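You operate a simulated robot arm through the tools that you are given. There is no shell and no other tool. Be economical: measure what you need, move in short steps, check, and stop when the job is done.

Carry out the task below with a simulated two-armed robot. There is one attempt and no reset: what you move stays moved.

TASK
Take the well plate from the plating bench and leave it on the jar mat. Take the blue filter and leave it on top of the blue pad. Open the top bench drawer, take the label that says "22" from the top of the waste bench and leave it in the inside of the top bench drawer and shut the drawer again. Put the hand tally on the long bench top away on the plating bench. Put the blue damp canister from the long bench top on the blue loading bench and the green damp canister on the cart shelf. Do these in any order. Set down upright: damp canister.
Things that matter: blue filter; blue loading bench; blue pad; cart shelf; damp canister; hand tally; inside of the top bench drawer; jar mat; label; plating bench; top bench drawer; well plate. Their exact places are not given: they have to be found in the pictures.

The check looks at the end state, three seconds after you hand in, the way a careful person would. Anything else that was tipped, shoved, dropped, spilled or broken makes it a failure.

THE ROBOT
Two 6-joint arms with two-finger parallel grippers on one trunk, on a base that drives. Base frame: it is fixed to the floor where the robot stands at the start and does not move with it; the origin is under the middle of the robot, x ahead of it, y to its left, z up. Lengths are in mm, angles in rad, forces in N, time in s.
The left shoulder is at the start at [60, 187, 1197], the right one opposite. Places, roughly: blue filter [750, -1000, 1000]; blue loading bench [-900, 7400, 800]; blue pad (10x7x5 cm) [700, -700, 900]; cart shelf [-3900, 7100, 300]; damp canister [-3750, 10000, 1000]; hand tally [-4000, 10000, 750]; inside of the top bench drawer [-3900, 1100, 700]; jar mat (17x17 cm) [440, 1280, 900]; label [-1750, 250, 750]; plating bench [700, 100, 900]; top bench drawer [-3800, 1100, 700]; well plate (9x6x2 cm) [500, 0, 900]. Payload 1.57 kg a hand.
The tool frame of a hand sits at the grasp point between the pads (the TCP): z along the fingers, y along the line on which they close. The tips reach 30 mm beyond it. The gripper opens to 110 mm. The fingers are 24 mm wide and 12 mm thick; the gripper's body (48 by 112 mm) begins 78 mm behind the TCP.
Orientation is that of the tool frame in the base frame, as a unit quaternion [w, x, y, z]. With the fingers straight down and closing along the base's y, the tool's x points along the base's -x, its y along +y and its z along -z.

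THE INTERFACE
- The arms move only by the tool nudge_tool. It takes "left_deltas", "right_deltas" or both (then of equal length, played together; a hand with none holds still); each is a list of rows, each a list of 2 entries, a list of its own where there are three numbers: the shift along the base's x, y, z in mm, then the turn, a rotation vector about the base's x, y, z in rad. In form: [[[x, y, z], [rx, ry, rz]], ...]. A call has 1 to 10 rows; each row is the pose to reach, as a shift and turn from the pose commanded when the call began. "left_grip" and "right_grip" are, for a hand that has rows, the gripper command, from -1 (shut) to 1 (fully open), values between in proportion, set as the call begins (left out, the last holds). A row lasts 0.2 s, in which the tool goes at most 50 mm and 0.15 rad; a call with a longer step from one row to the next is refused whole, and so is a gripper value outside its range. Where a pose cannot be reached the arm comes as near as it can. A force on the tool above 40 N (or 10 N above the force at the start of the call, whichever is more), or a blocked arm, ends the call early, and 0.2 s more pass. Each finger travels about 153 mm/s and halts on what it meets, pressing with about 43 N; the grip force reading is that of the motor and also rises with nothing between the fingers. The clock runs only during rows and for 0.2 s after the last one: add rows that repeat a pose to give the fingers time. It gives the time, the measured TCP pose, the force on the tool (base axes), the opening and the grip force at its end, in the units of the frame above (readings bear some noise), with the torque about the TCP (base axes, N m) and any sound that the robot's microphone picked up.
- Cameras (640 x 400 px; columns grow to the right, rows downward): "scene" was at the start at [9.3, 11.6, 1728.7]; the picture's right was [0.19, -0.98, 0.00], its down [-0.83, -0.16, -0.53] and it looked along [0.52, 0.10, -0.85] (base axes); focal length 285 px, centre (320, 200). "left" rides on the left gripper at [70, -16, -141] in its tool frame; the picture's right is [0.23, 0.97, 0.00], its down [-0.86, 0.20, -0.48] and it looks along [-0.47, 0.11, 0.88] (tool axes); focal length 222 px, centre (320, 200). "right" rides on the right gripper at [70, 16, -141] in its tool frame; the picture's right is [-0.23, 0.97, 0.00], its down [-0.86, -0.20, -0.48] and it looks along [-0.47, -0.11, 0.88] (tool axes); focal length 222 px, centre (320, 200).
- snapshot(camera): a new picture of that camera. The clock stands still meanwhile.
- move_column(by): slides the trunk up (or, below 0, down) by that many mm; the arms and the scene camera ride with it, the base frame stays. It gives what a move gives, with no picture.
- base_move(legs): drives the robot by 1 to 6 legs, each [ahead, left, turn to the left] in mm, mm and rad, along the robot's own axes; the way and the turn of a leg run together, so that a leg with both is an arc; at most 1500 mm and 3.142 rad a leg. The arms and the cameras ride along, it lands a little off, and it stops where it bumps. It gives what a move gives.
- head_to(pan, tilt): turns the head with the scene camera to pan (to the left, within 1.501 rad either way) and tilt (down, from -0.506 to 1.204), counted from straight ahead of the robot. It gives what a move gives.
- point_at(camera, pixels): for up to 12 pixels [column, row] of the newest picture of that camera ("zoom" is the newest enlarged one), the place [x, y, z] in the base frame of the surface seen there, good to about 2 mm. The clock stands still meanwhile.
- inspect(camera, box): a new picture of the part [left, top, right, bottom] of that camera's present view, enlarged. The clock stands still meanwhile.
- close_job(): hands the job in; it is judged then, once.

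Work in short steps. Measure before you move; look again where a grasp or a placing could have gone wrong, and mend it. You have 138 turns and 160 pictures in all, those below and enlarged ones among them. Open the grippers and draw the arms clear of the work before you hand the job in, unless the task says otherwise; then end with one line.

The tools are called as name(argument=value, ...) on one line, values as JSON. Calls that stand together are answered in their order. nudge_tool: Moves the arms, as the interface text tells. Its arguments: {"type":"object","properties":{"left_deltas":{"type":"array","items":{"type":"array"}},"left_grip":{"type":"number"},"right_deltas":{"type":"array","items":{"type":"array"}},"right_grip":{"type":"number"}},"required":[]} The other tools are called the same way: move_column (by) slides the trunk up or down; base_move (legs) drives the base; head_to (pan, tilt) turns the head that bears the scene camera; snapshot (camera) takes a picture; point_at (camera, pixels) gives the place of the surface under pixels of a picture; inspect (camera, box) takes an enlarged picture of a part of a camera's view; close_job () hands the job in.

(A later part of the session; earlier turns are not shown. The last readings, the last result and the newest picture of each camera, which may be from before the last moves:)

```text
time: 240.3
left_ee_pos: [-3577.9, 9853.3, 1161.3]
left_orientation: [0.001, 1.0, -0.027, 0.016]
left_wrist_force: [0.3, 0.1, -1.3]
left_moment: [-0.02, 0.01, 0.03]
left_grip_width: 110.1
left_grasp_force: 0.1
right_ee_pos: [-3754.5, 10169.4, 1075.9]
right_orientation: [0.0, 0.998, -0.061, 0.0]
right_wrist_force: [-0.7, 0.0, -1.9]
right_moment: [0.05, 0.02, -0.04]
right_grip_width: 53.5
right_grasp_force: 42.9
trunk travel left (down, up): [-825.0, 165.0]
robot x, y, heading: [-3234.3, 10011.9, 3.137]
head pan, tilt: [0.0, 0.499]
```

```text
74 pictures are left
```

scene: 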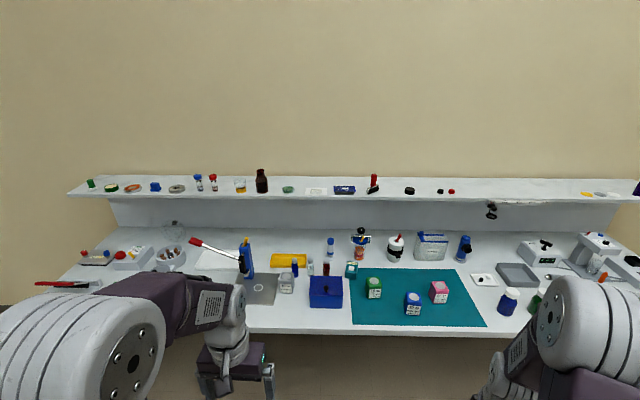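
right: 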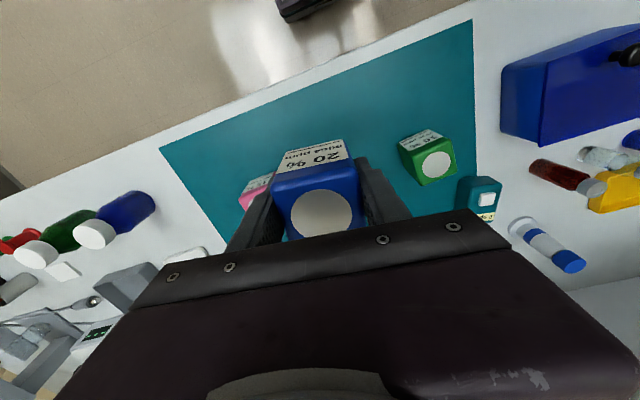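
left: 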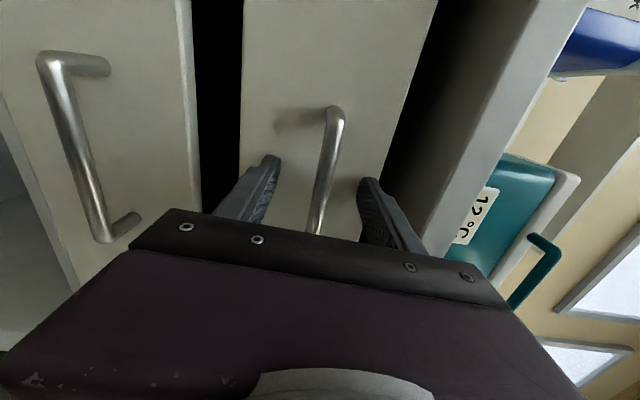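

Blue held. For the low cart shelf I'll grasp green with a tilted (~50°) left hand so the same tilt works under the cart top. Shift base right and tilt the left hand while extending.

base_move(legs=[[0, -170, 0]])

nudge_tool(left_deltas=[[[-30, 0, 0], [0, 0.13, 0]], [[-60, 0, 0], [0, 0.26, 0]], [[-90, 0, -15], [0, 0.39, 0]], [[-115, 0, -35], [0, 0.52, 0]], [[-135, 0, -65], [0, 0.65, 0]], [[-150, 0, -95], [0, 0.78, 0]], [[-160, 0, -130], [0, 0.91, 0]], [[-160, 0, -150], [0, 0.93, 0]]], left_grip=0.6)

snapshot(camera="left")

snapshot(camera="scene")

```text
time: 241.8
left_ee_pos: [-3577.9, 10018.3, 1161.1]
left_orientation: [0.0, 1.0, -0.026, 0.017]
left_wrist_force: [-0.2, -0.2, -0.3]
left_moment: [0.05, -0.01, 0.01]
left_grip_width: 109.9
left_grasp_force: 0.0
right_ee_pos: [-3755.7, 10332.7, 1076.2]
right_orientation: [-0.002, 0.998, -0.059, 0.0]
right_wrist_force: [-0.1, -0.7, -1.1]
right_moment: [0.02, -0.01, -0.01]
right_grip_width: 53.6
right_grasp_force: 42.8
trunk travel left (down, up): [-825.0, 165.0]
robot x, y, heading: [-3234.2, 10179.1, -3.144]
head pan, tilt: [0.0, 0.499]
```

```text
time: 243.6
left_ee_pos: [-3753.9, 10020.6, 1017.8]
left_orientation: [0.013, 0.902, -0.023, -0.431]
left_wrist_force: [0.0, 0.3, 0.3]
left_moment: [-0.02, -0.02, 0.0]
left_grip_width: 88.3
left_grasp_force: 0.0
left hand out of reach, approached as far as the arm can: row 4, 5, 8
right_ee_pos: [-3756.5, 10335.8, 1075.6]
right_orientation: [-0.001, 0.998, -0.059, 0.0]
right_wrist_force: [0.4, 0.4, -1.8]
right_moment: [-0.02, -0.02, -0.04]
right_grip_width: 53.3
right_grasp_force: 43.1
trunk travel left (down, up): [-825.0, 165.0]
robot x, y, heading: [-3233.9, 10178.4, -3.145]
head pan, tilt: [0.0, 0.499]
```

```text
73 pictures are left
```

left: 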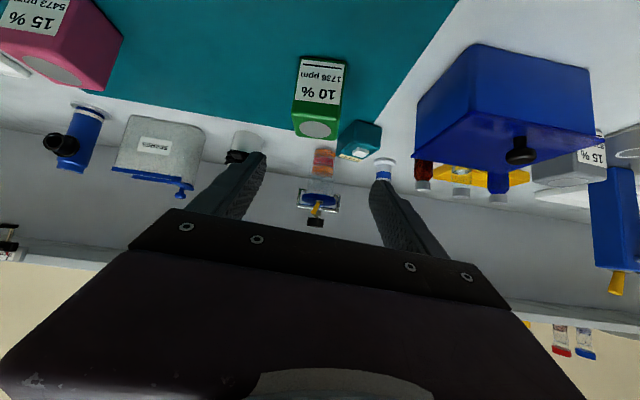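

```text
72 pictures are left
```

scene: 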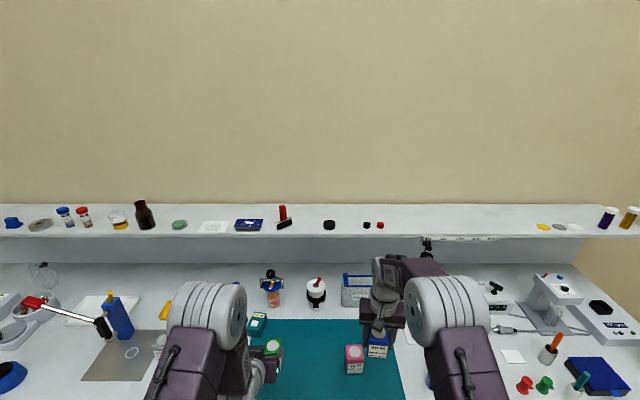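

Measure green from the left camera.

inspect(camera="left", box=[260, 40, 400, 180])

point_at(camera="zoom", pixels=[[265, 412], [165, 330], [350, 345], [175, 420], [335, 435], [180, 130], [380, 130], [150, 300], [255, 330]])

```text
2.86 times, centred on (330, 110) of left
```

zoom: 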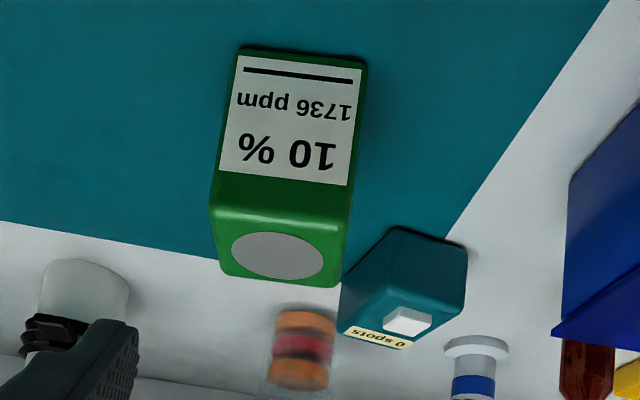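

```text
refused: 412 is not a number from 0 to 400
```

point_at(camera="zoom", pixels=[[277, 255], [215, 210], [348, 232], [228, 272], [335, 283], [240, 60], [362, 72], [222, 175], [350, 190], [400, 290]])

```text
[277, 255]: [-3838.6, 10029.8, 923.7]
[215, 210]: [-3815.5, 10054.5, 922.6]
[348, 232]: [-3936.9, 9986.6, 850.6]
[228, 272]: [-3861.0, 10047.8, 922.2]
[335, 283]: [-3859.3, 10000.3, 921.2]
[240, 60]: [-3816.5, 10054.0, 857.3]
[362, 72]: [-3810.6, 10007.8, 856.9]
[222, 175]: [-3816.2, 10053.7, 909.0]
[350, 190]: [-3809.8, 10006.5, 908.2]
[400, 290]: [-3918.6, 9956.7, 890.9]
```

Green centre [-3838,10030], yaw ≈ +0.127. Align the left hand and go to a pre-grasp 100 mm back along the tool axis.

nudge_tool(left_deltas=[[[0, 5, 0], [0.02, 0.003, 0.07]], [[-2, 10, -20], [0.043, 0.006, 0.14]], [[-6, 18, -60], [0.043, 0.006, 0.14]], [[-6, 18, -67], [0.043, 0.006, 0.14]], [[-6, 18, -67], [0.043, 0.006, 0.14]]])

snapshot(camera="left")

```text
time: 244.8
left_ee_pos: [-3769.7, 10044.0, 953.4]
left_orientation: [0.024, 0.901, 0.049, -0.431]
left_wrist_force: [0.1, -0.3, -0.1]
left_moment: [0.03, -0.02, 0.01]
left_grip_width: 88.1
left_grasp_force: 0.0
left hand out of reach, approached as far as the arm can: row 3, 4, 5
right_ee_pos: [-3755.6, 10335.9, 1076.5]
right_orientation: [0.0, 0.998, -0.059, 0.001]
right_wrist_force: [-0.9, -0.5, -1.5]
right_moment: [-0.03, 0.01, 0.01]
right_grip_width: 53.6
right_grasp_force: 43.3
trunk travel left (down, up): [-825.0, 165.0]
robot x, y, heading: [-3233.1, 10183.9, -3.141]
head pan, tilt: [0.0, 0.499]
```

```text
70 pictures are left
```

left: 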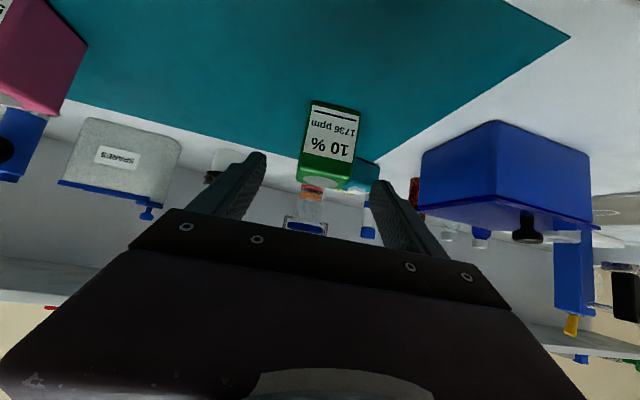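

Good alignment. Slide in along the tool axis to the canister.

nudge_tool(left_deltas=[[[-25, -6, -24], [0, 0, 0]], [[-50, -11, -48], [0, 0, 0]], [[-68, -14, -65], [0, 0, 0]], [[-68, -14, -65], [0, 0, 0]]])

snapshot(camera="left")

```text
time: 245.8
left_ee_pos: [-3838.2, 10028.0, 888.1]
left_orientation: [0.024, 0.899, 0.05, -0.435]
left_wrist_force: [0.4, 0.4, 0.2]
left_moment: [-0.03, -0.02, 0.0]
left_grip_width: 87.9
left_grasp_force: 0.0
right_ee_pos: [-3757.0, 10335.6, 1075.3]
right_orientation: [0.0, 0.998, -0.059, -0.001]
right_wrist_force: [-0.5, -0.3, -1.3]
right_moment: [0.02, 0.0, 0.01]
right_grip_width: 53.7
right_grasp_force: 43.2
trunk travel left (down, up): [-825.0, 165.0]
robot x, y, heading: [-3235.0, 10180.6, -3.141]
head pan, tilt: [0.0, 0.499]
```

```text
69 pictures are left
```

left: 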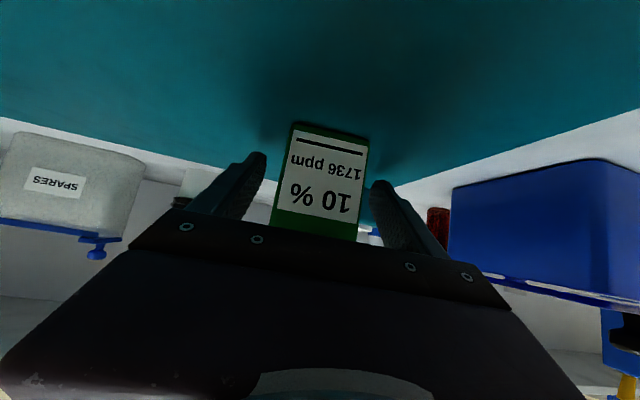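

Straddled. Close and lift straight up.

nudge_tool(left_deltas=[[[0, 0, 0], [0, 0, 0]], [[0, 0, 0], [0, 0, 0]], [[0, 0, 0], [0, 0, 0]], [[0, 0, 30], [0, 0, 0]], [[0, 0, 70], [0, 0, 0]], [[0, 0, 110], [0, 0, 0]]], left_grip=-1)

snapshot(camera="left")

snapshot(camera="scene")

```text
time: 247.2
left_ee_pos: [-3838.1, 10028.1, 996.9]
left_orientation: [0.024, 0.899, 0.05, -0.434]
left_wrist_force: [-0.3, 0.0, -0.9]
left_moment: [-0.01, -0.03, 0.01]
left_grip_width: 53.3
left_grasp_force: 42.9
right_ee_pos: [-3755.7, 10335.6, 1076.3]
right_orientation: [0.001, 0.998, -0.06, 0.0]
right_wrist_force: [-0.1, -0.9, -0.9]
right_moment: [-0.03, 0.0, -0.05]
right_grip_width: 53.8
right_grasp_force: 43.0
trunk travel left (down, up): [-825.0, 165.0]
robot x, y, heading: [-3232.4, 10183.5, -3.144]
head pan, tilt: [0.0, 0.499]
```

```text
68 pictures are left
```

left: 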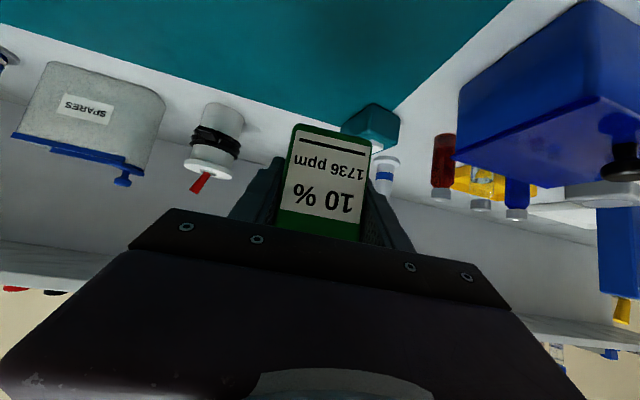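

```text
67 pictures are left
```

scene: 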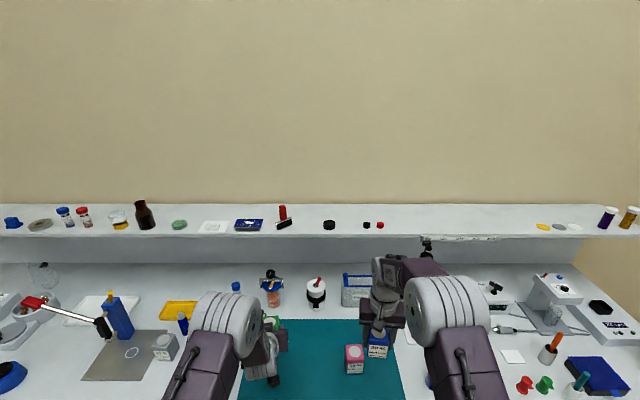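

Both canisters held. Back off and slide along to face the cart.

base_move(legs=[[-650, 0, 0], [0, 1500, 0], [0, 1450, 0]])

snapshot(camera="scene")

```text
time: 264.4
left_ee_pos: [-3243.0, 7134.6, 997.2]
left_orientation: [0.018, 0.9, 0.037, -0.435]
left_wrist_force: [-0.3, 0.3, -1.0]
left_moment: [-0.02, 0.02, -0.01]
left_grip_width: 53.6
left_grasp_force: 43.3
right_ee_pos: [-3151.1, 7439.3, 1075.3]
right_orientation: [0.0, 0.997, -0.073, 0.0]
right_wrist_force: [0.0, 0.3, 0.5]
right_moment: [-0.01, 0.01, 0.04]
right_grip_width: 53.7
right_grasp_force: 42.9
trunk travel left (down, up): [-825.0, 165.0]
robot x, y, heading: [-2631.2, 7270.6, 3.11]
head pan, tilt: [0.0, 0.499]
```

```text
66 pictures are left
```

scene: 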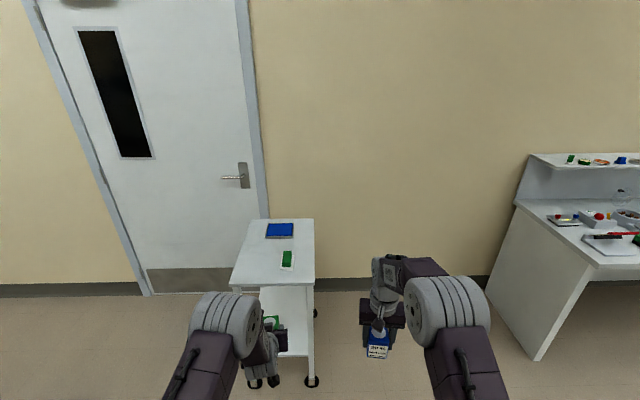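

Measure the cart geometry.

point_at(camera="scene", pixels=[[233, 281], [312, 287], [264, 222], [311, 222], [285, 330], [300, 350], [306, 300], [305, 354], [312, 381], [290, 310], [254, 382]])

inspect(camera="scene", box=[200, 200, 360, 400])

```text
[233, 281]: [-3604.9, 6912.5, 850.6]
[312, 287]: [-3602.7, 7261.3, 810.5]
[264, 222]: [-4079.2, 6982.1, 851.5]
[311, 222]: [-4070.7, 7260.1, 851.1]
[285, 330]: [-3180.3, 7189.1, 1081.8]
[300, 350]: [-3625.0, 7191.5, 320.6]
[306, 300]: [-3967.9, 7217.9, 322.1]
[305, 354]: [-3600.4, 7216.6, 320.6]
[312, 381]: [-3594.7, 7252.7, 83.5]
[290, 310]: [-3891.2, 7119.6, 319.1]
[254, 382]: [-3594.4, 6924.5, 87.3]
```

```text
2.00 times, centred on (280, 300) of scene
```

zoom: 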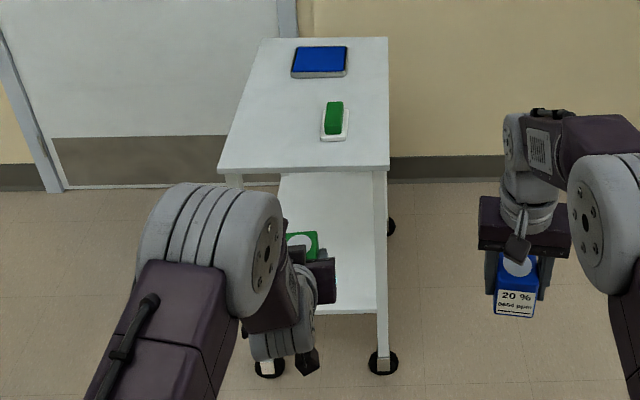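

Lower shelf z≈320, front edge x≈−3598, legs at y≈6925/7250. Square up, lower the trunk so the canister rides ~34 mm above shelf height, then view.

base_move(legs=[[0, 0, 0.03]])

move_column(by=-605)

base_move(legs=[[250, 0, 0]])

head_to(pan=0.1, tilt=0.5)

snapshot(camera="scene")

snapshot(camera="left")

```text
time: 265.2
left_ee_pos: [-3237.6, 7116.7, 996.4]
left_orientation: [0.025, 0.899, 0.051, -0.435]
left_wrist_force: [-0.1, 0.2, -1.9]
left_moment: [0.01, -0.01, -0.01]
left_grip_width: 53.5
left_grasp_force: 43.0
right_ee_pos: [-3156.6, 7425.5, 1075.9]
right_orientation: [0.0, 0.998, -0.058, 0.0]
right_wrist_force: [0.0, 0.3, -1.0]
right_moment: [-0.02, -0.02, 0.04]
right_grip_width: 53.7
right_grasp_force: 42.9
trunk travel left (down, up): [-825.0, 165.0]
robot x, y, heading: [-2632.8, 7269.1, -3.144]
head pan, tilt: [0.0, 0.499]
```

```text
refused: -605 is not a number from -400 to 400
```

```text
time: 267.0
left_ee_pos: [-3488.1, 7118.3, 997.6]
left_orientation: [0.023, 0.898, 0.049, -0.436]
left_wrist_force: [0.3, -0.2, -1.4]
left_moment: [-0.01, -0.02, 0.01]
left_grip_width: 53.5
left_grasp_force: 43.1
right_ee_pos: [-3406.1, 7425.0, 1075.4]
right_orientation: [0.0, 0.998, -0.06, 0.0]
right_wrist_force: [0.8, 0.7, -1.2]
right_moment: [-0.02, 0.0, 0.03]
right_grip_width: 53.6
right_grasp_force: 42.9
trunk travel left (down, up): [-825.0, 165.0]
robot x, y, heading: [-2880.5, 7267.1, -3.137]
head pan, tilt: [0.0, 0.499]
```

```text
time: 267.7
left_ee_pos: [-3490.1, 7117.7, 996.6]
left_orientation: [0.024, 0.899, 0.05, -0.435]
left_wrist_force: [0.6, 0.1, -1.1]
left_moment: [0.02, -0.01, -0.03]
left_grip_width: 53.6
left_grasp_force: 42.6
right_ee_pos: [-3406.3, 7425.2, 1075.7]
right_orientation: [0.0, 0.998, -0.059, 0.0]
right_wrist_force: [-0.7, 0.0, -1.3]
right_moment: [0.02, -0.05, -0.01]
right_grip_width: 53.4
right_grasp_force: 42.7
trunk travel left (down, up): [-825.0, 165.0]
robot x, y, heading: [-2885.5, 7268.2, -3.142]
head pan, tilt: [0.099, 0.499]
```

```text
64 pictures are left
```

scene: 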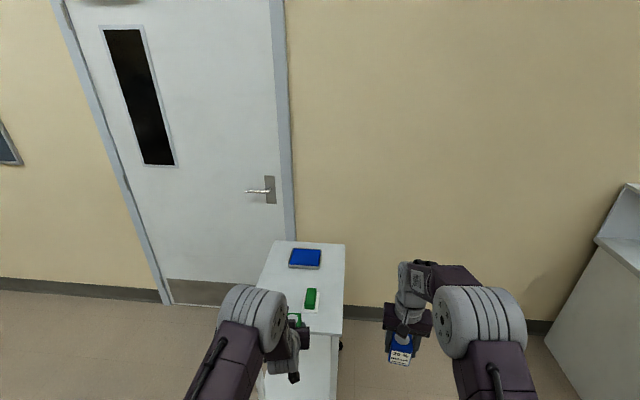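

```text
63 pictures are left
```

left: 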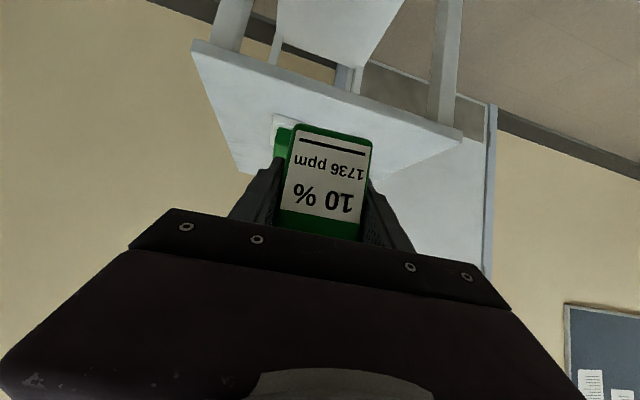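

The column is limited to 400 per call. Hand tips are ~80 mm short of the cart, so lowering is clear.

move_column(by=-400)

move_column(by=-205)

snapshot(camera="left")

snapshot(camera="scene")

```text
time: 271.5
left_ee_pos: [-3488.9, 7117.4, 596.8]
left_orientation: [0.023, 0.899, 0.049, -0.435]
left_wrist_force: [-0.1, 0.0, -1.1]
left_moment: [0.03, 0.01, -0.01]
left_grip_width: 53.9
left_grasp_force: 42.8
right_ee_pos: [-3406.2, 7424.7, 676.9]
right_orientation: [0.0, 0.998, -0.059, 0.0]
right_wrist_force: [0.5, 0.1, -2.2]
right_moment: [-0.03, -0.04, 0.0]
right_grip_width: 53.5
right_grasp_force: 43.5
trunk travel left (down, up): [-425.0, 565.0]
robot x, y, heading: [-2883.0, 7268.8, -3.144]
head pan, tilt: [0.099, 0.499]
```

```text
time: 273.7
left_ee_pos: [-3488.9, 7117.2, 392.0]
left_orientation: [0.023, 0.899, 0.049, -0.435]
left_wrist_force: [0.6, 0.1, -1.1]
left_moment: [-0.02, 0.0, 0.01]
left_grip_width: 53.6
left_grasp_force: 42.7
right_ee_pos: [-3406.6, 7425.0, 470.7]
right_orientation: [0.0, 0.998, -0.059, 0.0]
right_wrist_force: [-0.1, 0.2, -1.9]
right_moment: [0.02, -0.04, 0.0]
right_grip_width: 53.8
right_grasp_force: 43.1
trunk travel left (down, up): [-220.0, 770.0]
robot x, y, heading: [-2882.3, 7270.4, -3.138]
head pan, tilt: [0.099, 0.499]
```

```text
62 pictures are left
```

left: 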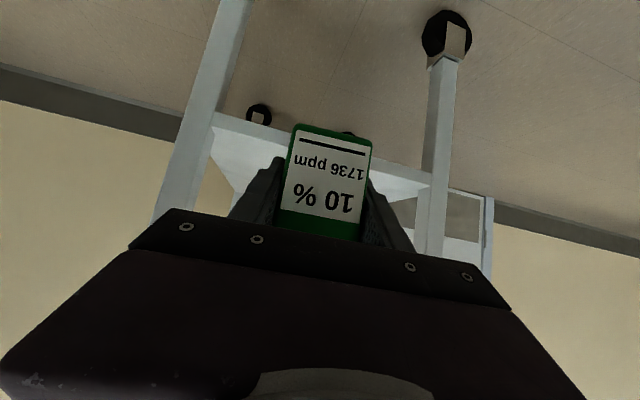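

```text
61 pictures are left
```

scene: 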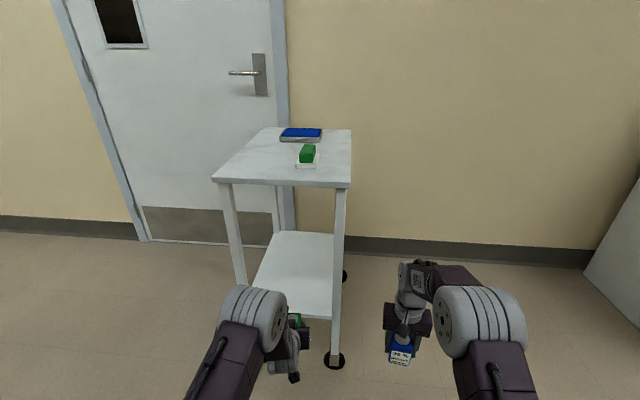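

Opening is clear. Shift 25 mm left, then ahead 190 mm.

base_move(legs=[[0, 25, 0], [190, 0, 0]])

snapshot(camera="scene")

snapshot(camera="left")

```text
time: 275.7
left_ee_pos: [-3677.8, 7088.9, 392.6]
left_orientation: [0.026, 0.899, 0.052, -0.434]
left_wrist_force: [0.3, 0.3, -1.3]
left_moment: [0.01, 0.01, -0.02]
left_grip_width: 54.0
left_grasp_force: 42.7
right_ee_pos: [-3597.1, 7397.3, 470.0]
right_orientation: [0.0, 0.998, -0.057, 0.001]
right_wrist_force: [0.0, 0.6, -1.0]
right_moment: [0.02, -0.03, -0.01]
right_grip_width: 53.7
right_grasp_force: 43.3
trunk travel left (down, up): [-220.0, 770.0]
robot x, y, heading: [-3074.8, 7242.8, -3.134]
head pan, tilt: [0.099, 0.499]
```

```text
60 pictures are left
```

scene: 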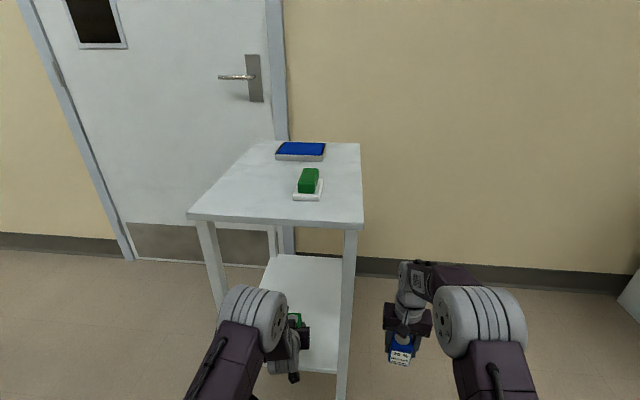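

```text
59 pictures are left
```

left: 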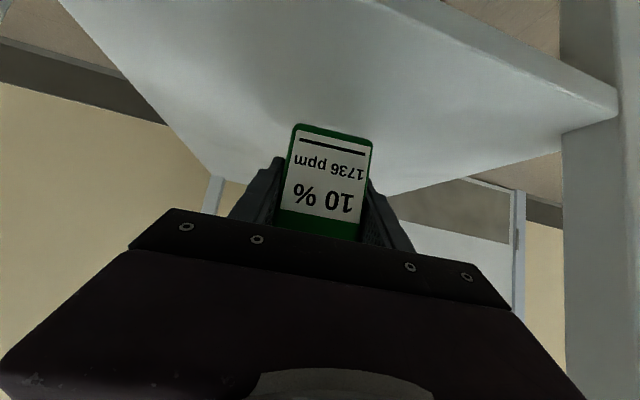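

Check shelf edge and height next to the canister.

point_at(camera="left", pixels=[[480, 55], [560, 90], [300, 90], [420, 110], [320, 110], [330, 131]])

move_column(by=-28)

```text
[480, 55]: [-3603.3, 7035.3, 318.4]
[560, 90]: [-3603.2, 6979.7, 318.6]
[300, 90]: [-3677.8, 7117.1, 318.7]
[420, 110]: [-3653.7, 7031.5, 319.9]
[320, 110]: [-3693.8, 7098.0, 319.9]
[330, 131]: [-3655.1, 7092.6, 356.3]
```

```text
time: 276.4
left_ee_pos: [-3678.7, 7089.3, 364.2]
left_orientation: [0.025, 0.899, 0.052, -0.434]
left_wrist_force: [-0.3, -0.6, -1.0]
left_moment: [0.02, 0.02, -0.01]
left_grip_width: 53.5
left_grasp_force: 42.9
right_ee_pos: [-3596.8, 7397.1, 443.5]
right_orientation: [0.0, 0.998, -0.057, 0.0]
right_wrist_force: [-0.1, 0.2, -1.1]
right_moment: [0.0, -0.02, 0.01]
right_grip_width: 53.3
right_grasp_force: 43.6
trunk travel left (down, up): [-192.0, 798.0]
robot x, y, heading: [-3073.7, 7246.4, -3.133]
head pan, tilt: [0.099, 0.499]
```

About 6 mm to go; lower in two small steps watching the force.

move_column(by=-5)

move_column(by=-2)

```text
time: 276.9
left_ee_pos: [-3679.2, 7089.4, 359.0]
left_orientation: [0.024, 0.899, 0.051, -0.435]
left_wrist_force: [0.6, 0.4, -0.7]
left_moment: [-0.03, 0.02, 0.0]
left_grip_width: 53.6
left_grasp_force: 43.1
right_ee_pos: [-3597.4, 7397.1, 437.6]
right_orientation: [0.0, 0.998, -0.057, 0.0]
right_wrist_force: [0.5, 0.1, -2.0]
right_moment: [-0.01, -0.01, 0.01]
right_grip_width: 53.3
right_grasp_force: 43.2
trunk travel left (down, up): [-187.0, 803.0]
robot x, y, heading: [-3074.8, 7247.7, -3.133]
head pan, tilt: [0.099, 0.499]
```

```text
time: 277.5
left_ee_pos: [-3677.8, 7089.0, 357.5]
left_orientation: [0.025, 0.898, 0.052, -0.436]
left_wrist_force: [0.4, -0.3, 2.5]
left_moment: [-0.1, -0.06, -0.02]
left_grip_width: 53.5
left_grasp_force: 43.1
right_ee_pos: [-3595.6, 7396.7, 436.1]
right_orientation: [0.001, 0.998, -0.058, 0.0]
right_wrist_force: [0.3, 0.1, -0.8]
right_moment: [0.01, -0.03, -0.01]
right_grip_width: 53.4
right_grasp_force: 42.8
trunk travel left (down, up): [-185.0, 805.0]
robot x, y, heading: [-3072.6, 7246.7, -3.133]
head pan, tilt: [0.099, 0.499]
```

Contact. Open and withdraw along the tool axis.

nudge_tool(left_deltas=[[[0, 0, 0], [0, 0, 0]], [[0, 0, 0], [0, 0, 0]], [[16, 2, 12], [0, 0, 0]], [[47, 5, 37], [0, 0, 0]], [[78, 9, 62], [0, 0, 0]]], left_grip=0.5)

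snapshot(camera="left")

```text
time: 278.7
left_ee_pos: [-3599.7, 7098.0, 418.7]
left_orientation: [0.025, 0.899, 0.051, -0.435]
left_wrist_force: [0.2, 0.4, 1.0]
left_moment: [-0.02, 0.03, 0.0]
left_grip_width: 82.9
left_grasp_force: 0.0
right_ee_pos: [-3596.8, 7397.0, 436.5]
right_orientation: [0.0, 0.998, -0.057, 0.0]
right_wrist_force: [-0.1, -0.6, -1.2]
right_moment: [0.01, -0.02, 0.0]
right_grip_width: 53.3
right_grasp_force: 43.0
trunk travel left (down, up): [-185.0, 805.0]
robot x, y, heading: [-3077.9, 7247.3, -3.136]
head pan, tilt: [0.099, 0.499]
```

```text
58 pictures are left
```

left: 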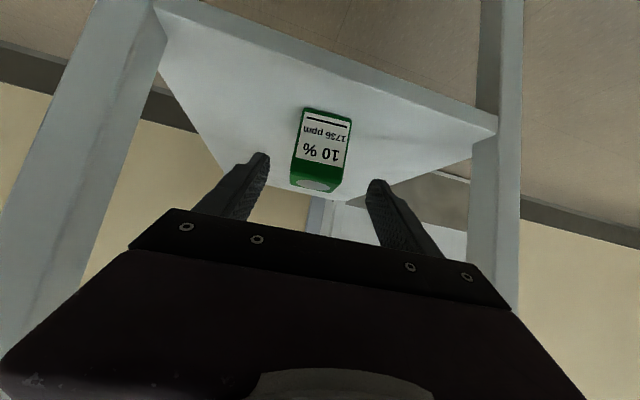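

Green stands on the shelf. Back off, raise the trunk, turn toward the loading bench.

base_move(legs=[[-600, 0, 0], [0, 0, 3.13]])

move_column(by=400)

move_column(by=240)

head_to(pan=0, tilt=0.35)

snapshot(camera="scene")

```text
time: 289.4
left_ee_pos: [-1947.7, 7382.5, 418.1]
left_orientation: [0.435, -0.044, 0.899, 0.021]
left_wrist_force: [0.9, 0.9, 0.7]
left_moment: [-0.01, -0.03, 0.05]
left_grip_width: 82.4
left_grasp_force: 0.0
right_ee_pos: [-1956.1, 7081.7, 436.6]
right_orientation: [0.0, 0.065, 0.998, 0.0]
right_wrist_force: [0.3, 0.4, -1.0]
right_moment: [0.01, 0.0, -0.01]
right_grip_width: 53.8
right_grasp_force: 42.6
trunk travel left (down, up): [-185.0, 805.0]
robot x, y, heading: [-2476.8, 7238.9, -0.012]
head pan, tilt: [0.099, 0.499]
```

```text
time: 293.2
left_ee_pos: [-1947.5, 7381.4, 818.1]
left_orientation: [0.434, -0.043, 0.9, 0.02]
left_wrist_force: [0.4, -0.1, 0.0]
left_moment: [0.01, 0.01, 0.0]
left_grip_width: 82.5
left_grasp_force: 0.1
right_ee_pos: [-1955.6, 7080.9, 836.6]
right_orientation: [0.0, 0.066, 0.998, 0.001]
right_wrist_force: [-0.3, -0.2, -0.6]
right_moment: [0.01, 0.01, 0.03]
right_grip_width: 53.5
right_grasp_force: 43.1
trunk travel left (down, up): [-585.0, 405.0]
robot x, y, heading: [-2474.9, 7243.5, -0.013]
head pan, tilt: [0.099, 0.499]
```

```text
time: 295.7
left_ee_pos: [-1947.5, 7381.6, 1058.5]
left_orientation: [0.435, -0.043, 0.899, 0.02]
left_wrist_force: [0.1, -0.2, -0.6]
left_moment: [0.0, 0.01, 0.01]
left_grip_width: 82.2
left_grasp_force: 0.0
right_ee_pos: [-1955.5, 7082.3, 1076.1]
right_orientation: [0.0, 0.065, 0.998, 0.0]
right_wrist_force: [0.5, 0.4, -1.1]
right_moment: [0.04, -0.02, 0.02]
right_grip_width: 53.5
right_grasp_force: 42.7
trunk travel left (down, up): [-825.0, 165.0]
robot x, y, heading: [-2479.1, 7242.8, -0.007]
head pan, tilt: [0.099, 0.499]
```

```text
time: 296.4
left_ee_pos: [-1948.0, 7381.0, 1058.0]
left_orientation: [0.435, -0.043, 0.899, 0.02]
left_wrist_force: [0.9, 0.5, 0.2]
left_moment: [-0.04, 0.02, -0.02]
left_grip_width: 82.5
left_grasp_force: 0.0
right_ee_pos: [-1955.4, 7082.2, 1075.8]
right_orientation: [0.0, 0.065, 0.998, 0.001]
right_wrist_force: [0.6, -0.5, -1.0]
right_moment: [-0.01, 0.02, -0.03]
right_grip_width: 53.4
right_grasp_force: 42.8
trunk travel left (down, up): [-825.0, 165.0]
robot x, y, heading: [-2478.7, 7240.9, -0.011]
head pan, tilt: [0.0, 0.351]
```

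```text
57 pictures are left
```

scene: 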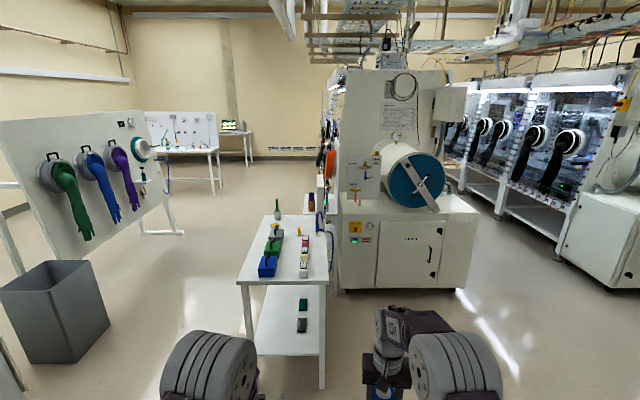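

This table at [-900,7400] is the blue loading bench. Zoom in on its top.

inspect(camera="scene", box=[225, 180, 345, 300])

point_at(camera="scene", pixels=[[242, 278], [324, 278], [265, 218], [250, 270], [285, 270], [268, 272], [305, 275], [290, 250], [315, 265], [245, 262]])

```text
3.33 times, centred on (285, 240) of scene
```

zoom: 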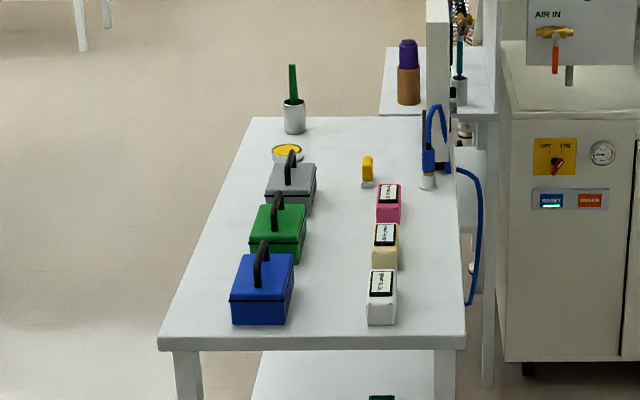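

```text
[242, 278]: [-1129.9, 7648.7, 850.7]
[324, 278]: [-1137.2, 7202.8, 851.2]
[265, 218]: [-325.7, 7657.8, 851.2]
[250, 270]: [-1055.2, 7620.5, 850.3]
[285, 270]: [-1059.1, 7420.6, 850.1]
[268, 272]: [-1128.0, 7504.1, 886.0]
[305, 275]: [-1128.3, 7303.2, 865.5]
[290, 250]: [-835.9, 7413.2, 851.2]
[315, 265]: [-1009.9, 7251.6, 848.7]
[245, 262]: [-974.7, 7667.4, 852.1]
```

Free strip between blue box and white box at y≈7396. Check the bin's position and handles' heights before driving.

point_at(camera="scene", pixels=[[106, 345], [90, 262], [10, 285], [28, 362], [268, 253], [277, 273], [300, 272], [273, 240], [303, 262]])

```text
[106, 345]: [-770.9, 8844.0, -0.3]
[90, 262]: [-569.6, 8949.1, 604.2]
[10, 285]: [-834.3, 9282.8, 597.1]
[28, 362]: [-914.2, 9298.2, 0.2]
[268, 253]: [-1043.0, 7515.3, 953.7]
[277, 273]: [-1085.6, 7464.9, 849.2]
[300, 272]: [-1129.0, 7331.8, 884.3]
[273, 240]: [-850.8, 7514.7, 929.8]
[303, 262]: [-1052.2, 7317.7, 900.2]
```

Clear. Drive to the bench.

base_move(legs=[[0, 316, 0.011], [800, 0, 0]])

nudge_tool(right_deltas=[[[0, 0, 0], [0, 0, 0.06]], [[0, 0, 0], [0, 0, 0.12]], [[0, 0, 0], [0, 0, 0.12]]])

snapshot(camera="right")

```text
time: 302.5
left_ee_pos: [-1133.0, 7717.6, 1057.7]
left_orientation: [0.435, -0.055, 0.898, 0.026]
left_wrist_force: [0.1, 0.3, -0.6]
left_moment: [0.04, 0.02, 0.05]
left_grip_width: 82.3
left_grasp_force: 0.1
right_ee_pos: [-1133.9, 7417.1, 1075.7]
right_orientation: [0.0, 0.052, 0.999, 0.0]
right_wrist_force: [-0.3, 0.7, -1.2]
right_moment: [0.02, 0.02, 0.03]
right_grip_width: 53.4
right_grasp_force: 43.0
trunk travel left (down, up): [-825.0, 165.0]
robot x, y, heading: [-1661.0, 7564.5, 0.015]
head pan, tilt: [0.0, 0.351]
```

```text
time: 303.3
left_ee_pos: [-1131.1, 7715.6, 1059.2]
left_orientation: [0.434, -0.056, 0.899, 0.027]
left_wrist_force: [0.6, 1.3, -0.4]
left_moment: [-0.01, -0.02, -0.03]
left_grip_width: 82.3
left_grasp_force: 0.2
right_ee_pos: [-1131.9, 7416.2, 1076.6]
right_orientation: [0.001, -0.008, 1.0, 0.001]
right_wrist_force: [0.1, -0.8, -1.0]
right_moment: [-0.02, 0.03, 0.04]
right_grip_width: 53.2
right_grasp_force: 43.1
trunk travel left (down, up): [-825.0, 165.0]
robot x, y, heading: [-1658.1, 7562.6, 0.013]
head pan, tilt: [0.0, 0.351]
```

```text
55 pictures are left
```

right: 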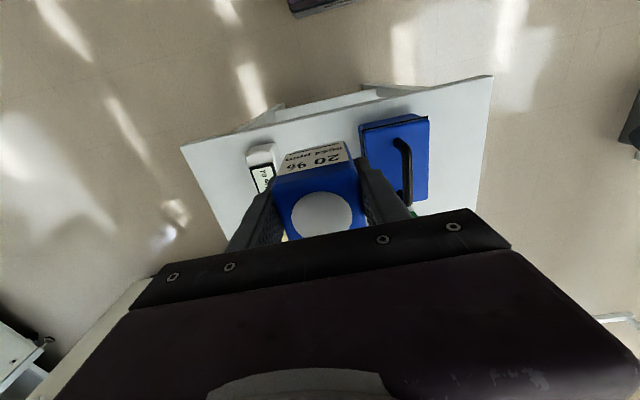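

Drive ahead 45 mm, shift to y≈7398, and lower partway.

base_move(legs=[[50, 0, 0]])

nudge_tool(right_deltas=[[[0, -18, 0], [0, 0, 0]], [[0, -18, -45], [0, 0, 0]], [[0, -18, -90], [0, 0, 0]], [[0, -18, -120], [0, 0, 0]], [[0, -18, -120], [0, 0, 0]]])

snapshot(camera="right")

```text
time: 304.2
left_ee_pos: [-1089.5, 7716.4, 1063.1]
left_orientation: [0.438, -0.056, 0.897, 0.027]
left_wrist_force: [-0.8, -0.1, 0.6]
left_moment: [0.02, -0.05, -0.02]
left_grip_width: 82.5
left_grasp_force: 0.1
right_ee_pos: [-1088.9, 7416.9, 1079.4]
right_orientation: [0.003, -0.008, 1.0, 0.0]
right_wrist_force: [0.5, -0.1, -0.7]
right_moment: [-0.02, -0.09, -0.03]
right_grip_width: 53.4
right_grasp_force: 43.0
trunk travel left (down, up): [-825.0, 165.0]
robot x, y, heading: [-1607.7, 7560.9, 0.011]
head pan, tilt: [0.0, 0.351]
```

```text
time: 305.4
left_ee_pos: [-1084.1, 7716.9, 1058.1]
left_orientation: [0.435, -0.055, 0.898, 0.026]
left_wrist_force: [-0.5, 0.0, 0.8]
left_moment: [-0.01, 0.0, 0.03]
left_grip_width: 82.2
left_grasp_force: 0.0
right_ee_pos: [-1085.6, 7397.9, 955.9]
right_orientation: [0.0, -0.008, 1.0, 0.0]
right_wrist_force: [0.2, -0.1, -0.5]
right_moment: [0.02, -0.01, 0.02]
right_grip_width: 53.3
right_grasp_force: 43.3
trunk travel left (down, up): [-825.0, 165.0]
robot x, y, heading: [-1607.7, 7566.1, 0.016]
head pan, tilt: [0.0, 0.351]
```

```text
54 pictures are left
```

right: 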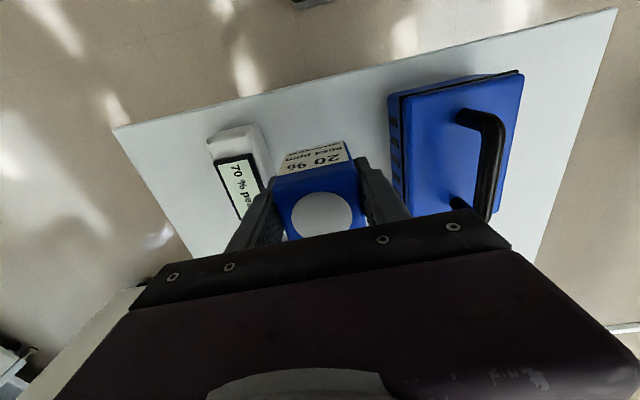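

Clear both sides. Lower to just above the surface, then check force.

nudge_tool(right_deltas=[[[0, 0, -35], [0, 0, 0]], [[0, 0, -50], [0, 0, 0]], [[0, 0, -53], [0, 0, 0]], [[0, 0, -55], [0, 0, 0]], [[0, 0, -55], [0, 0, 0]]])

```text
time: 306.6
left_ee_pos: [-1083.0, 7717.5, 1057.9]
left_orientation: [0.435, -0.055, 0.899, 0.026]
left_wrist_force: [0.6, 0.5, -1.0]
left_moment: [0.0, 0.0, 0.0]
left_grip_width: 82.6
left_grasp_force: 0.0
right_ee_pos: [-1083.2, 7399.4, 901.1]
right_orientation: [0.0, -0.008, 1.0, 0.0]
right_wrist_force: [-0.6, 0.4, -0.5]
right_moment: [-0.03, -0.02, -0.03]
right_grip_width: 53.5
right_grasp_force: 42.9
trunk travel left (down, up): [-825.0, 165.0]
robot x, y, heading: [-1610.1, 7561.1, 0.016]
head pan, tilt: [0.0, 0.351]
```

nudge_tool(right_deltas=[[[0, 0, -1.5], [0, 0, 0]], [[0, 0, -1.5], [0, 0, 0]]])

```text
time: 307.2
left_ee_pos: [-1083.0, 7717.4, 1058.8]
left_orientation: [0.435, -0.055, 0.898, 0.026]
left_wrist_force: [0.7, 0.2, 0.2]
left_moment: [-0.01, 0.01, 0.02]
left_grip_width: 82.6
left_grasp_force: 0.0
right_ee_pos: [-1083.9, 7400.1, 899.2]
right_orientation: [0.0, -0.008, 1.0, 0.0]
right_wrist_force: [0.6, 0.2, -1.1]
right_moment: [-0.02, 0.0, 0.0]
right_grip_width: 53.6
right_grasp_force: 43.0
trunk travel left (down, up): [-825.0, 165.0]
robot x, y, heading: [-1612.4, 7562.6, 0.017]
head pan, tilt: [0.0, 0.351]
```

No contact yet; lower slightly further.

nudge_tool(right_deltas=[[[0, 0, -1], [0, 0, 0]], [[0, 0, -2], [0, 0, 0]], [[0, 0, -2], [0, 0, 0]]])

```text
time: 308.0
left_ee_pos: [-1084.0, 7716.3, 1059.6]
left_orientation: [0.435, -0.056, 0.898, 0.027]
left_wrist_force: [0.6, -0.6, -0.2]
left_moment: [0.01, 0.01, 0.03]
left_grip_width: 82.4
left_grasp_force: 0.0
right_ee_pos: [-1082.9, 7399.5, 900.0]
right_orientation: [0.001, -0.007, 1.0, 0.0]
right_wrist_force: [2.1, -1.2, 15.5]
right_moment: [0.04, 0.26, 0.0]
right_grip_width: 53.4
right_grasp_force: 43.6
trunk travel left (down, up): [-825.0, 165.0]
robot x, y, heading: [-1608.3, 7565.6, 0.018]
head pan, tilt: [0.0, 0.351]
```

Contact. Ease 1 mm up, release to ~75 mm opening, and rise.

nudge_tool(right_deltas=[[[0, 0, 1], [0, 0, 0]], [[0, 0, 1], [0, 0, 0]]])

nudge_tool(right_deltas=[[[0, 0, 0], [0, 0, 0]], [[0, 0, 0], [0, 0, 0]], [[0, 0, 30], [0, 0, 0]], [[0, 0, 75], [0, 0, 0]], [[0, 0, 120], [0, 0, 0]], [[0, 0, 165], [0, 0, 0]]], right_grip=0.3)

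snapshot(camera="right")

```text
time: 308.6
left_ee_pos: [-1083.6, 7716.6, 1060.6]
left_orientation: [0.435, -0.055, 0.898, 0.026]
left_wrist_force: [-0.5, 0.9, 0.1]
left_moment: [-0.01, -0.02, 0.04]
left_grip_width: 82.6
left_grasp_force: 0.1
right_ee_pos: [-1083.5, 7400.2, 899.2]
right_orientation: [0.001, -0.009, 1.0, -0.001]
right_wrist_force: [4.6, -1.7, 12.3]
right_moment: [0.13, -0.07, -0.03]
right_grip_width: 53.7
right_grasp_force: 43.1
trunk travel left (down, up): [-825.0, 165.0]
robot x, y, heading: [-1607.2, 7565.8, 0.011]
head pan, tilt: [0.0, 0.351]
```

```text
time: 310.0
left_ee_pos: [-1083.1, 7717.9, 1057.7]
left_orientation: [0.435, -0.057, 0.898, 0.027]
left_wrist_force: [-0.5, -0.4, -0.3]
left_moment: [-0.04, 0.01, -0.01]
left_grip_width: 82.4
left_grasp_force: 0.1
right_ee_pos: [-1085.9, 7400.4, 1065.4]
right_orientation: [0.001, -0.008, 1.0, 0.0]
right_wrist_force: [-0.2, -0.3, -0.8]
right_moment: [0.02, 0.0, -0.01]
right_grip_width: 71.6
right_grasp_force: 0.2
trunk travel left (down, up): [-825.0, 165.0]
robot x, y, heading: [-1602.2, 7565.0, 0.018]
head pan, tilt: [0.0, 0.351]
```

```text
53 pictures are left
```

right: 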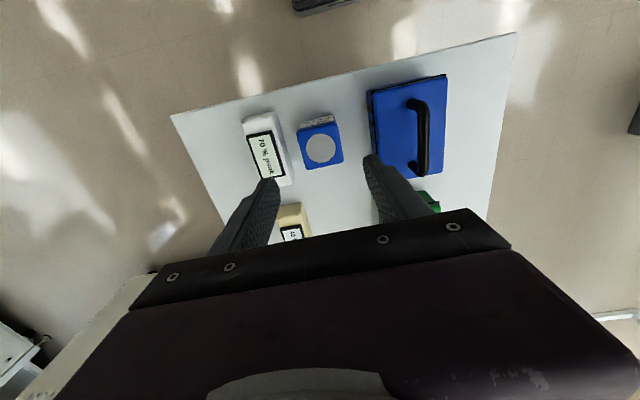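

Blue stands upright. Back off, straighten the left hand, and return to the long bench for the tally.

base_move(legs=[[-700, 0, -0.015], [0, 1400, 0], [0, 810, 0]])

nudge_tool(left_deltas=[[[-20, 0, 10], [0, 0.13, 0]], [[-45, 0, 20], [0, 0.26, 0]], [[-75, 0, 30], [0, 0.39, 0]], [[-100, 0, 45], [0, 0.52, 0]], [[-125, 0, 60], [0, 0.65, 0]], [[-150, 0, 75], [0, 0.78, 0]], [[-170, 0, 90], [0, 0.9, 0]], [[-170, 0, 100], [0, 0.9, 0]]])

base_move(legs=[[0, 0, 3.135], [700, 0, 0]])

head_to(pan=-0.1, tilt=0.6)

snapshot(camera="scene")

```text
time: 324.3
left_ee_pos: [-1788.4, 9898.0, 1059.5]
left_orientation: [0.434, -0.052, 0.899, 0.025]
left_wrist_force: [-0.2, -0.1, -0.3]
left_moment: [-0.04, -0.03, -0.02]
left_grip_width: 82.5
left_grasp_force: 0.1
right_ee_pos: [-1793.3, 9581.1, 1065.9]
right_orientation: [0.0, -0.004, 1.0, 0.0]
right_wrist_force: [-0.3, -0.3, 0.0]
right_moment: [-0.02, 0.01, 0.02]
right_grip_width: 71.3
right_grasp_force: 0.0
trunk travel left (down, up): [-825.0, 165.0]
robot x, y, heading: [-2316.0, 9754.5, 0.003]
head pan, tilt: [0.0, 0.351]
```

```text
time: 326.1
left_ee_pos: [-1974.1, 9908.1, 1128.4]
left_orientation: [0.022, -0.035, 0.996, 0.075]
left_wrist_force: [0.0, 0.5, 0.8]
left_moment: [-0.08, 0.02, -0.05]
left_grip_width: 82.6
left_grasp_force: 0.0
left hand out of reach, approached as far as the arm can: row 4, 6, 7, 8
right_ee_pos: [-1793.8, 9583.4, 1065.4]
right_orientation: [0.0, -0.003, 1.0, -0.001]
right_wrist_force: [0.0, -0.1, -0.3]
right_moment: [0.0, 0.02, 0.03]
right_grip_width: 71.6
right_grasp_force: 0.0
trunk travel left (down, up): [-825.0, 165.0]
robot x, y, heading: [-2314.3, 9749.6, 0.007]
head pan, tilt: [0.0, 0.351]
```

```text
time: 337.2
left_ee_pos: [-3350.5, 9605.8, 1127.9]
left_orientation: [0.075, 0.997, 0.026, -0.023]
left_wrist_force: [0.9, 0.2, -0.3]
left_moment: [0.0, 0.05, -0.02]
left_grip_width: 82.4
left_grasp_force: 0.1
right_ee_pos: [-3525.1, 9935.7, 1065.5]
right_orientation: [0.0, 1.0, -0.006, 0.001]
right_wrist_force: [-0.2, 0.0, -0.7]
right_moment: [0.02, -0.01, 0.01]
right_grip_width: 71.5
right_grasp_force: 0.1
trunk travel left (down, up): [-825.0, 165.0]
robot x, y, heading: [-3010.6, 9761.2, 3.125]
head pan, tilt: [0.0, 0.351]
```

```text
time: 338.0
left_ee_pos: [-3353.2, 9606.2, 1127.6]
left_orientation: [0.076, 0.997, 0.026, -0.021]
left_wrist_force: [0.4, 0.5, -0.2]
left_moment: [-0.01, -0.03, -0.01]
left_grip_width: 82.5
left_grasp_force: 0.1
right_ee_pos: [-3526.4, 9935.5, 1064.4]
right_orientation: [0.0, 1.0, -0.005, 0.0]
right_wrist_force: [-0.7, -0.2, -0.2]
right_moment: [0.01, 0.01, 0.02]
right_grip_width: 71.6
right_grasp_force: 0.1
trunk travel left (down, up): [-825.0, 165.0]
robot x, y, heading: [-3004.9, 9756.6, 3.132]
head pan, tilt: [-0.099, 0.6]
```

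```text
52 pictures are left
```

scene: 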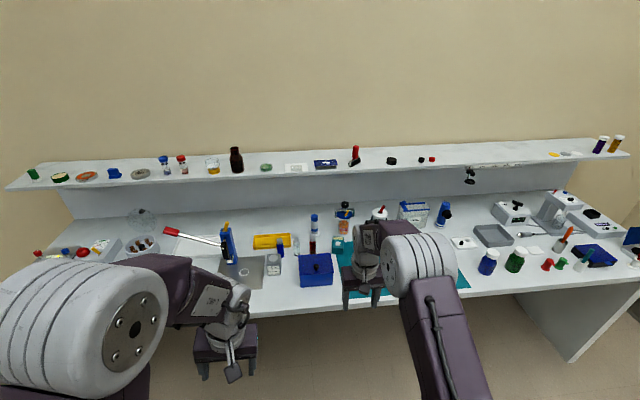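

Check the overhead shelf's front edge, then drive in.

point_at(camera="scene", pixels=[[300, 175], [400, 168], [338, 245], [345, 205], [314, 215], [383, 210], [228, 225]])

base_move(legs=[[340, 0, 0]])

snapshot(camera="right")

```text
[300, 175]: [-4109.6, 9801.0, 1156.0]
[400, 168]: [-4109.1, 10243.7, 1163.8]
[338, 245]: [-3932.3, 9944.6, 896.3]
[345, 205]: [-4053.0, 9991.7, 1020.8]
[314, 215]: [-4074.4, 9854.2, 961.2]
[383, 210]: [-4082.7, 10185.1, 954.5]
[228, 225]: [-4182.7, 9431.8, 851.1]
```

```text
time: 340.2
left_ee_pos: [-3695.9, 9607.5, 1128.7]
left_orientation: [0.075, 0.996, 0.03, -0.024]
left_wrist_force: [-0.4, 0.8, 0.3]
left_moment: [0.01, 0.05, 0.03]
left_grip_width: 82.6
left_grasp_force: 0.1
right_ee_pos: [-3870.3, 9933.5, 1065.9]
right_orientation: [0.001, 1.0, -0.001, -0.001]
right_wrist_force: [0.1, 0.6, 0.4]
right_moment: [-0.02, 0.02, 0.01]
right_grip_width: 71.6
right_grasp_force: 0.1
trunk travel left (down, up): [-825.0, 165.0]
robot x, y, heading: [-3354.2, 9760.0, 3.139]
head pan, tilt: [-0.099, 0.6]
```

```text
51 pictures are left
```

right: 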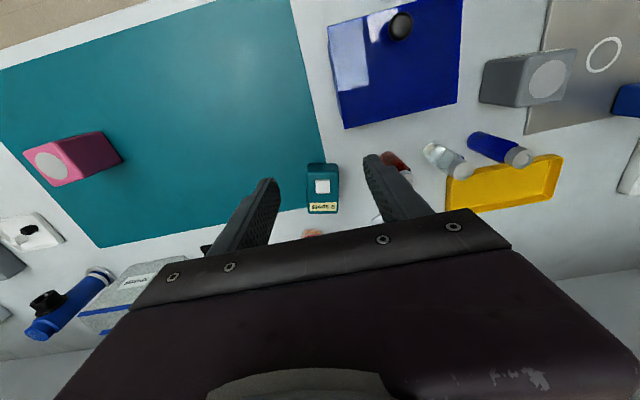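

Tally at (323,188). Measure it and the nearby red vial.

inspect(camera="right", box=[280, 140, 440, 230])

point_at(camera="right", pixels=[[309, 166], [337, 166], [309, 210], [337, 210], [323, 187], [323, 165], [323, 211], [385, 157], [402, 170], [395, 163]])

```text
4.00 times, centred on (360, 185) of right
```

zoom: 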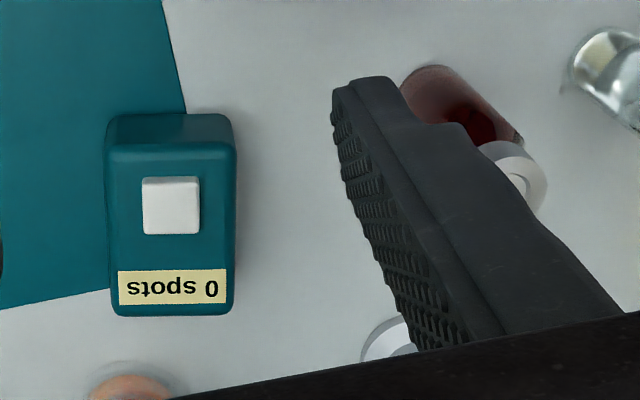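

```text
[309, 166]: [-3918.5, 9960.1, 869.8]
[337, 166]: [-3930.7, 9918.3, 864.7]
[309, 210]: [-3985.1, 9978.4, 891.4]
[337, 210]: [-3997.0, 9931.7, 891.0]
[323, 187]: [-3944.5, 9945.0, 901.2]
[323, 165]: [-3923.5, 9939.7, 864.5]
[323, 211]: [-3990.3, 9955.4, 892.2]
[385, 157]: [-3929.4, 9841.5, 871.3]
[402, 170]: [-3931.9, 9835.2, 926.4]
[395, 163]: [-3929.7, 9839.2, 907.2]
```

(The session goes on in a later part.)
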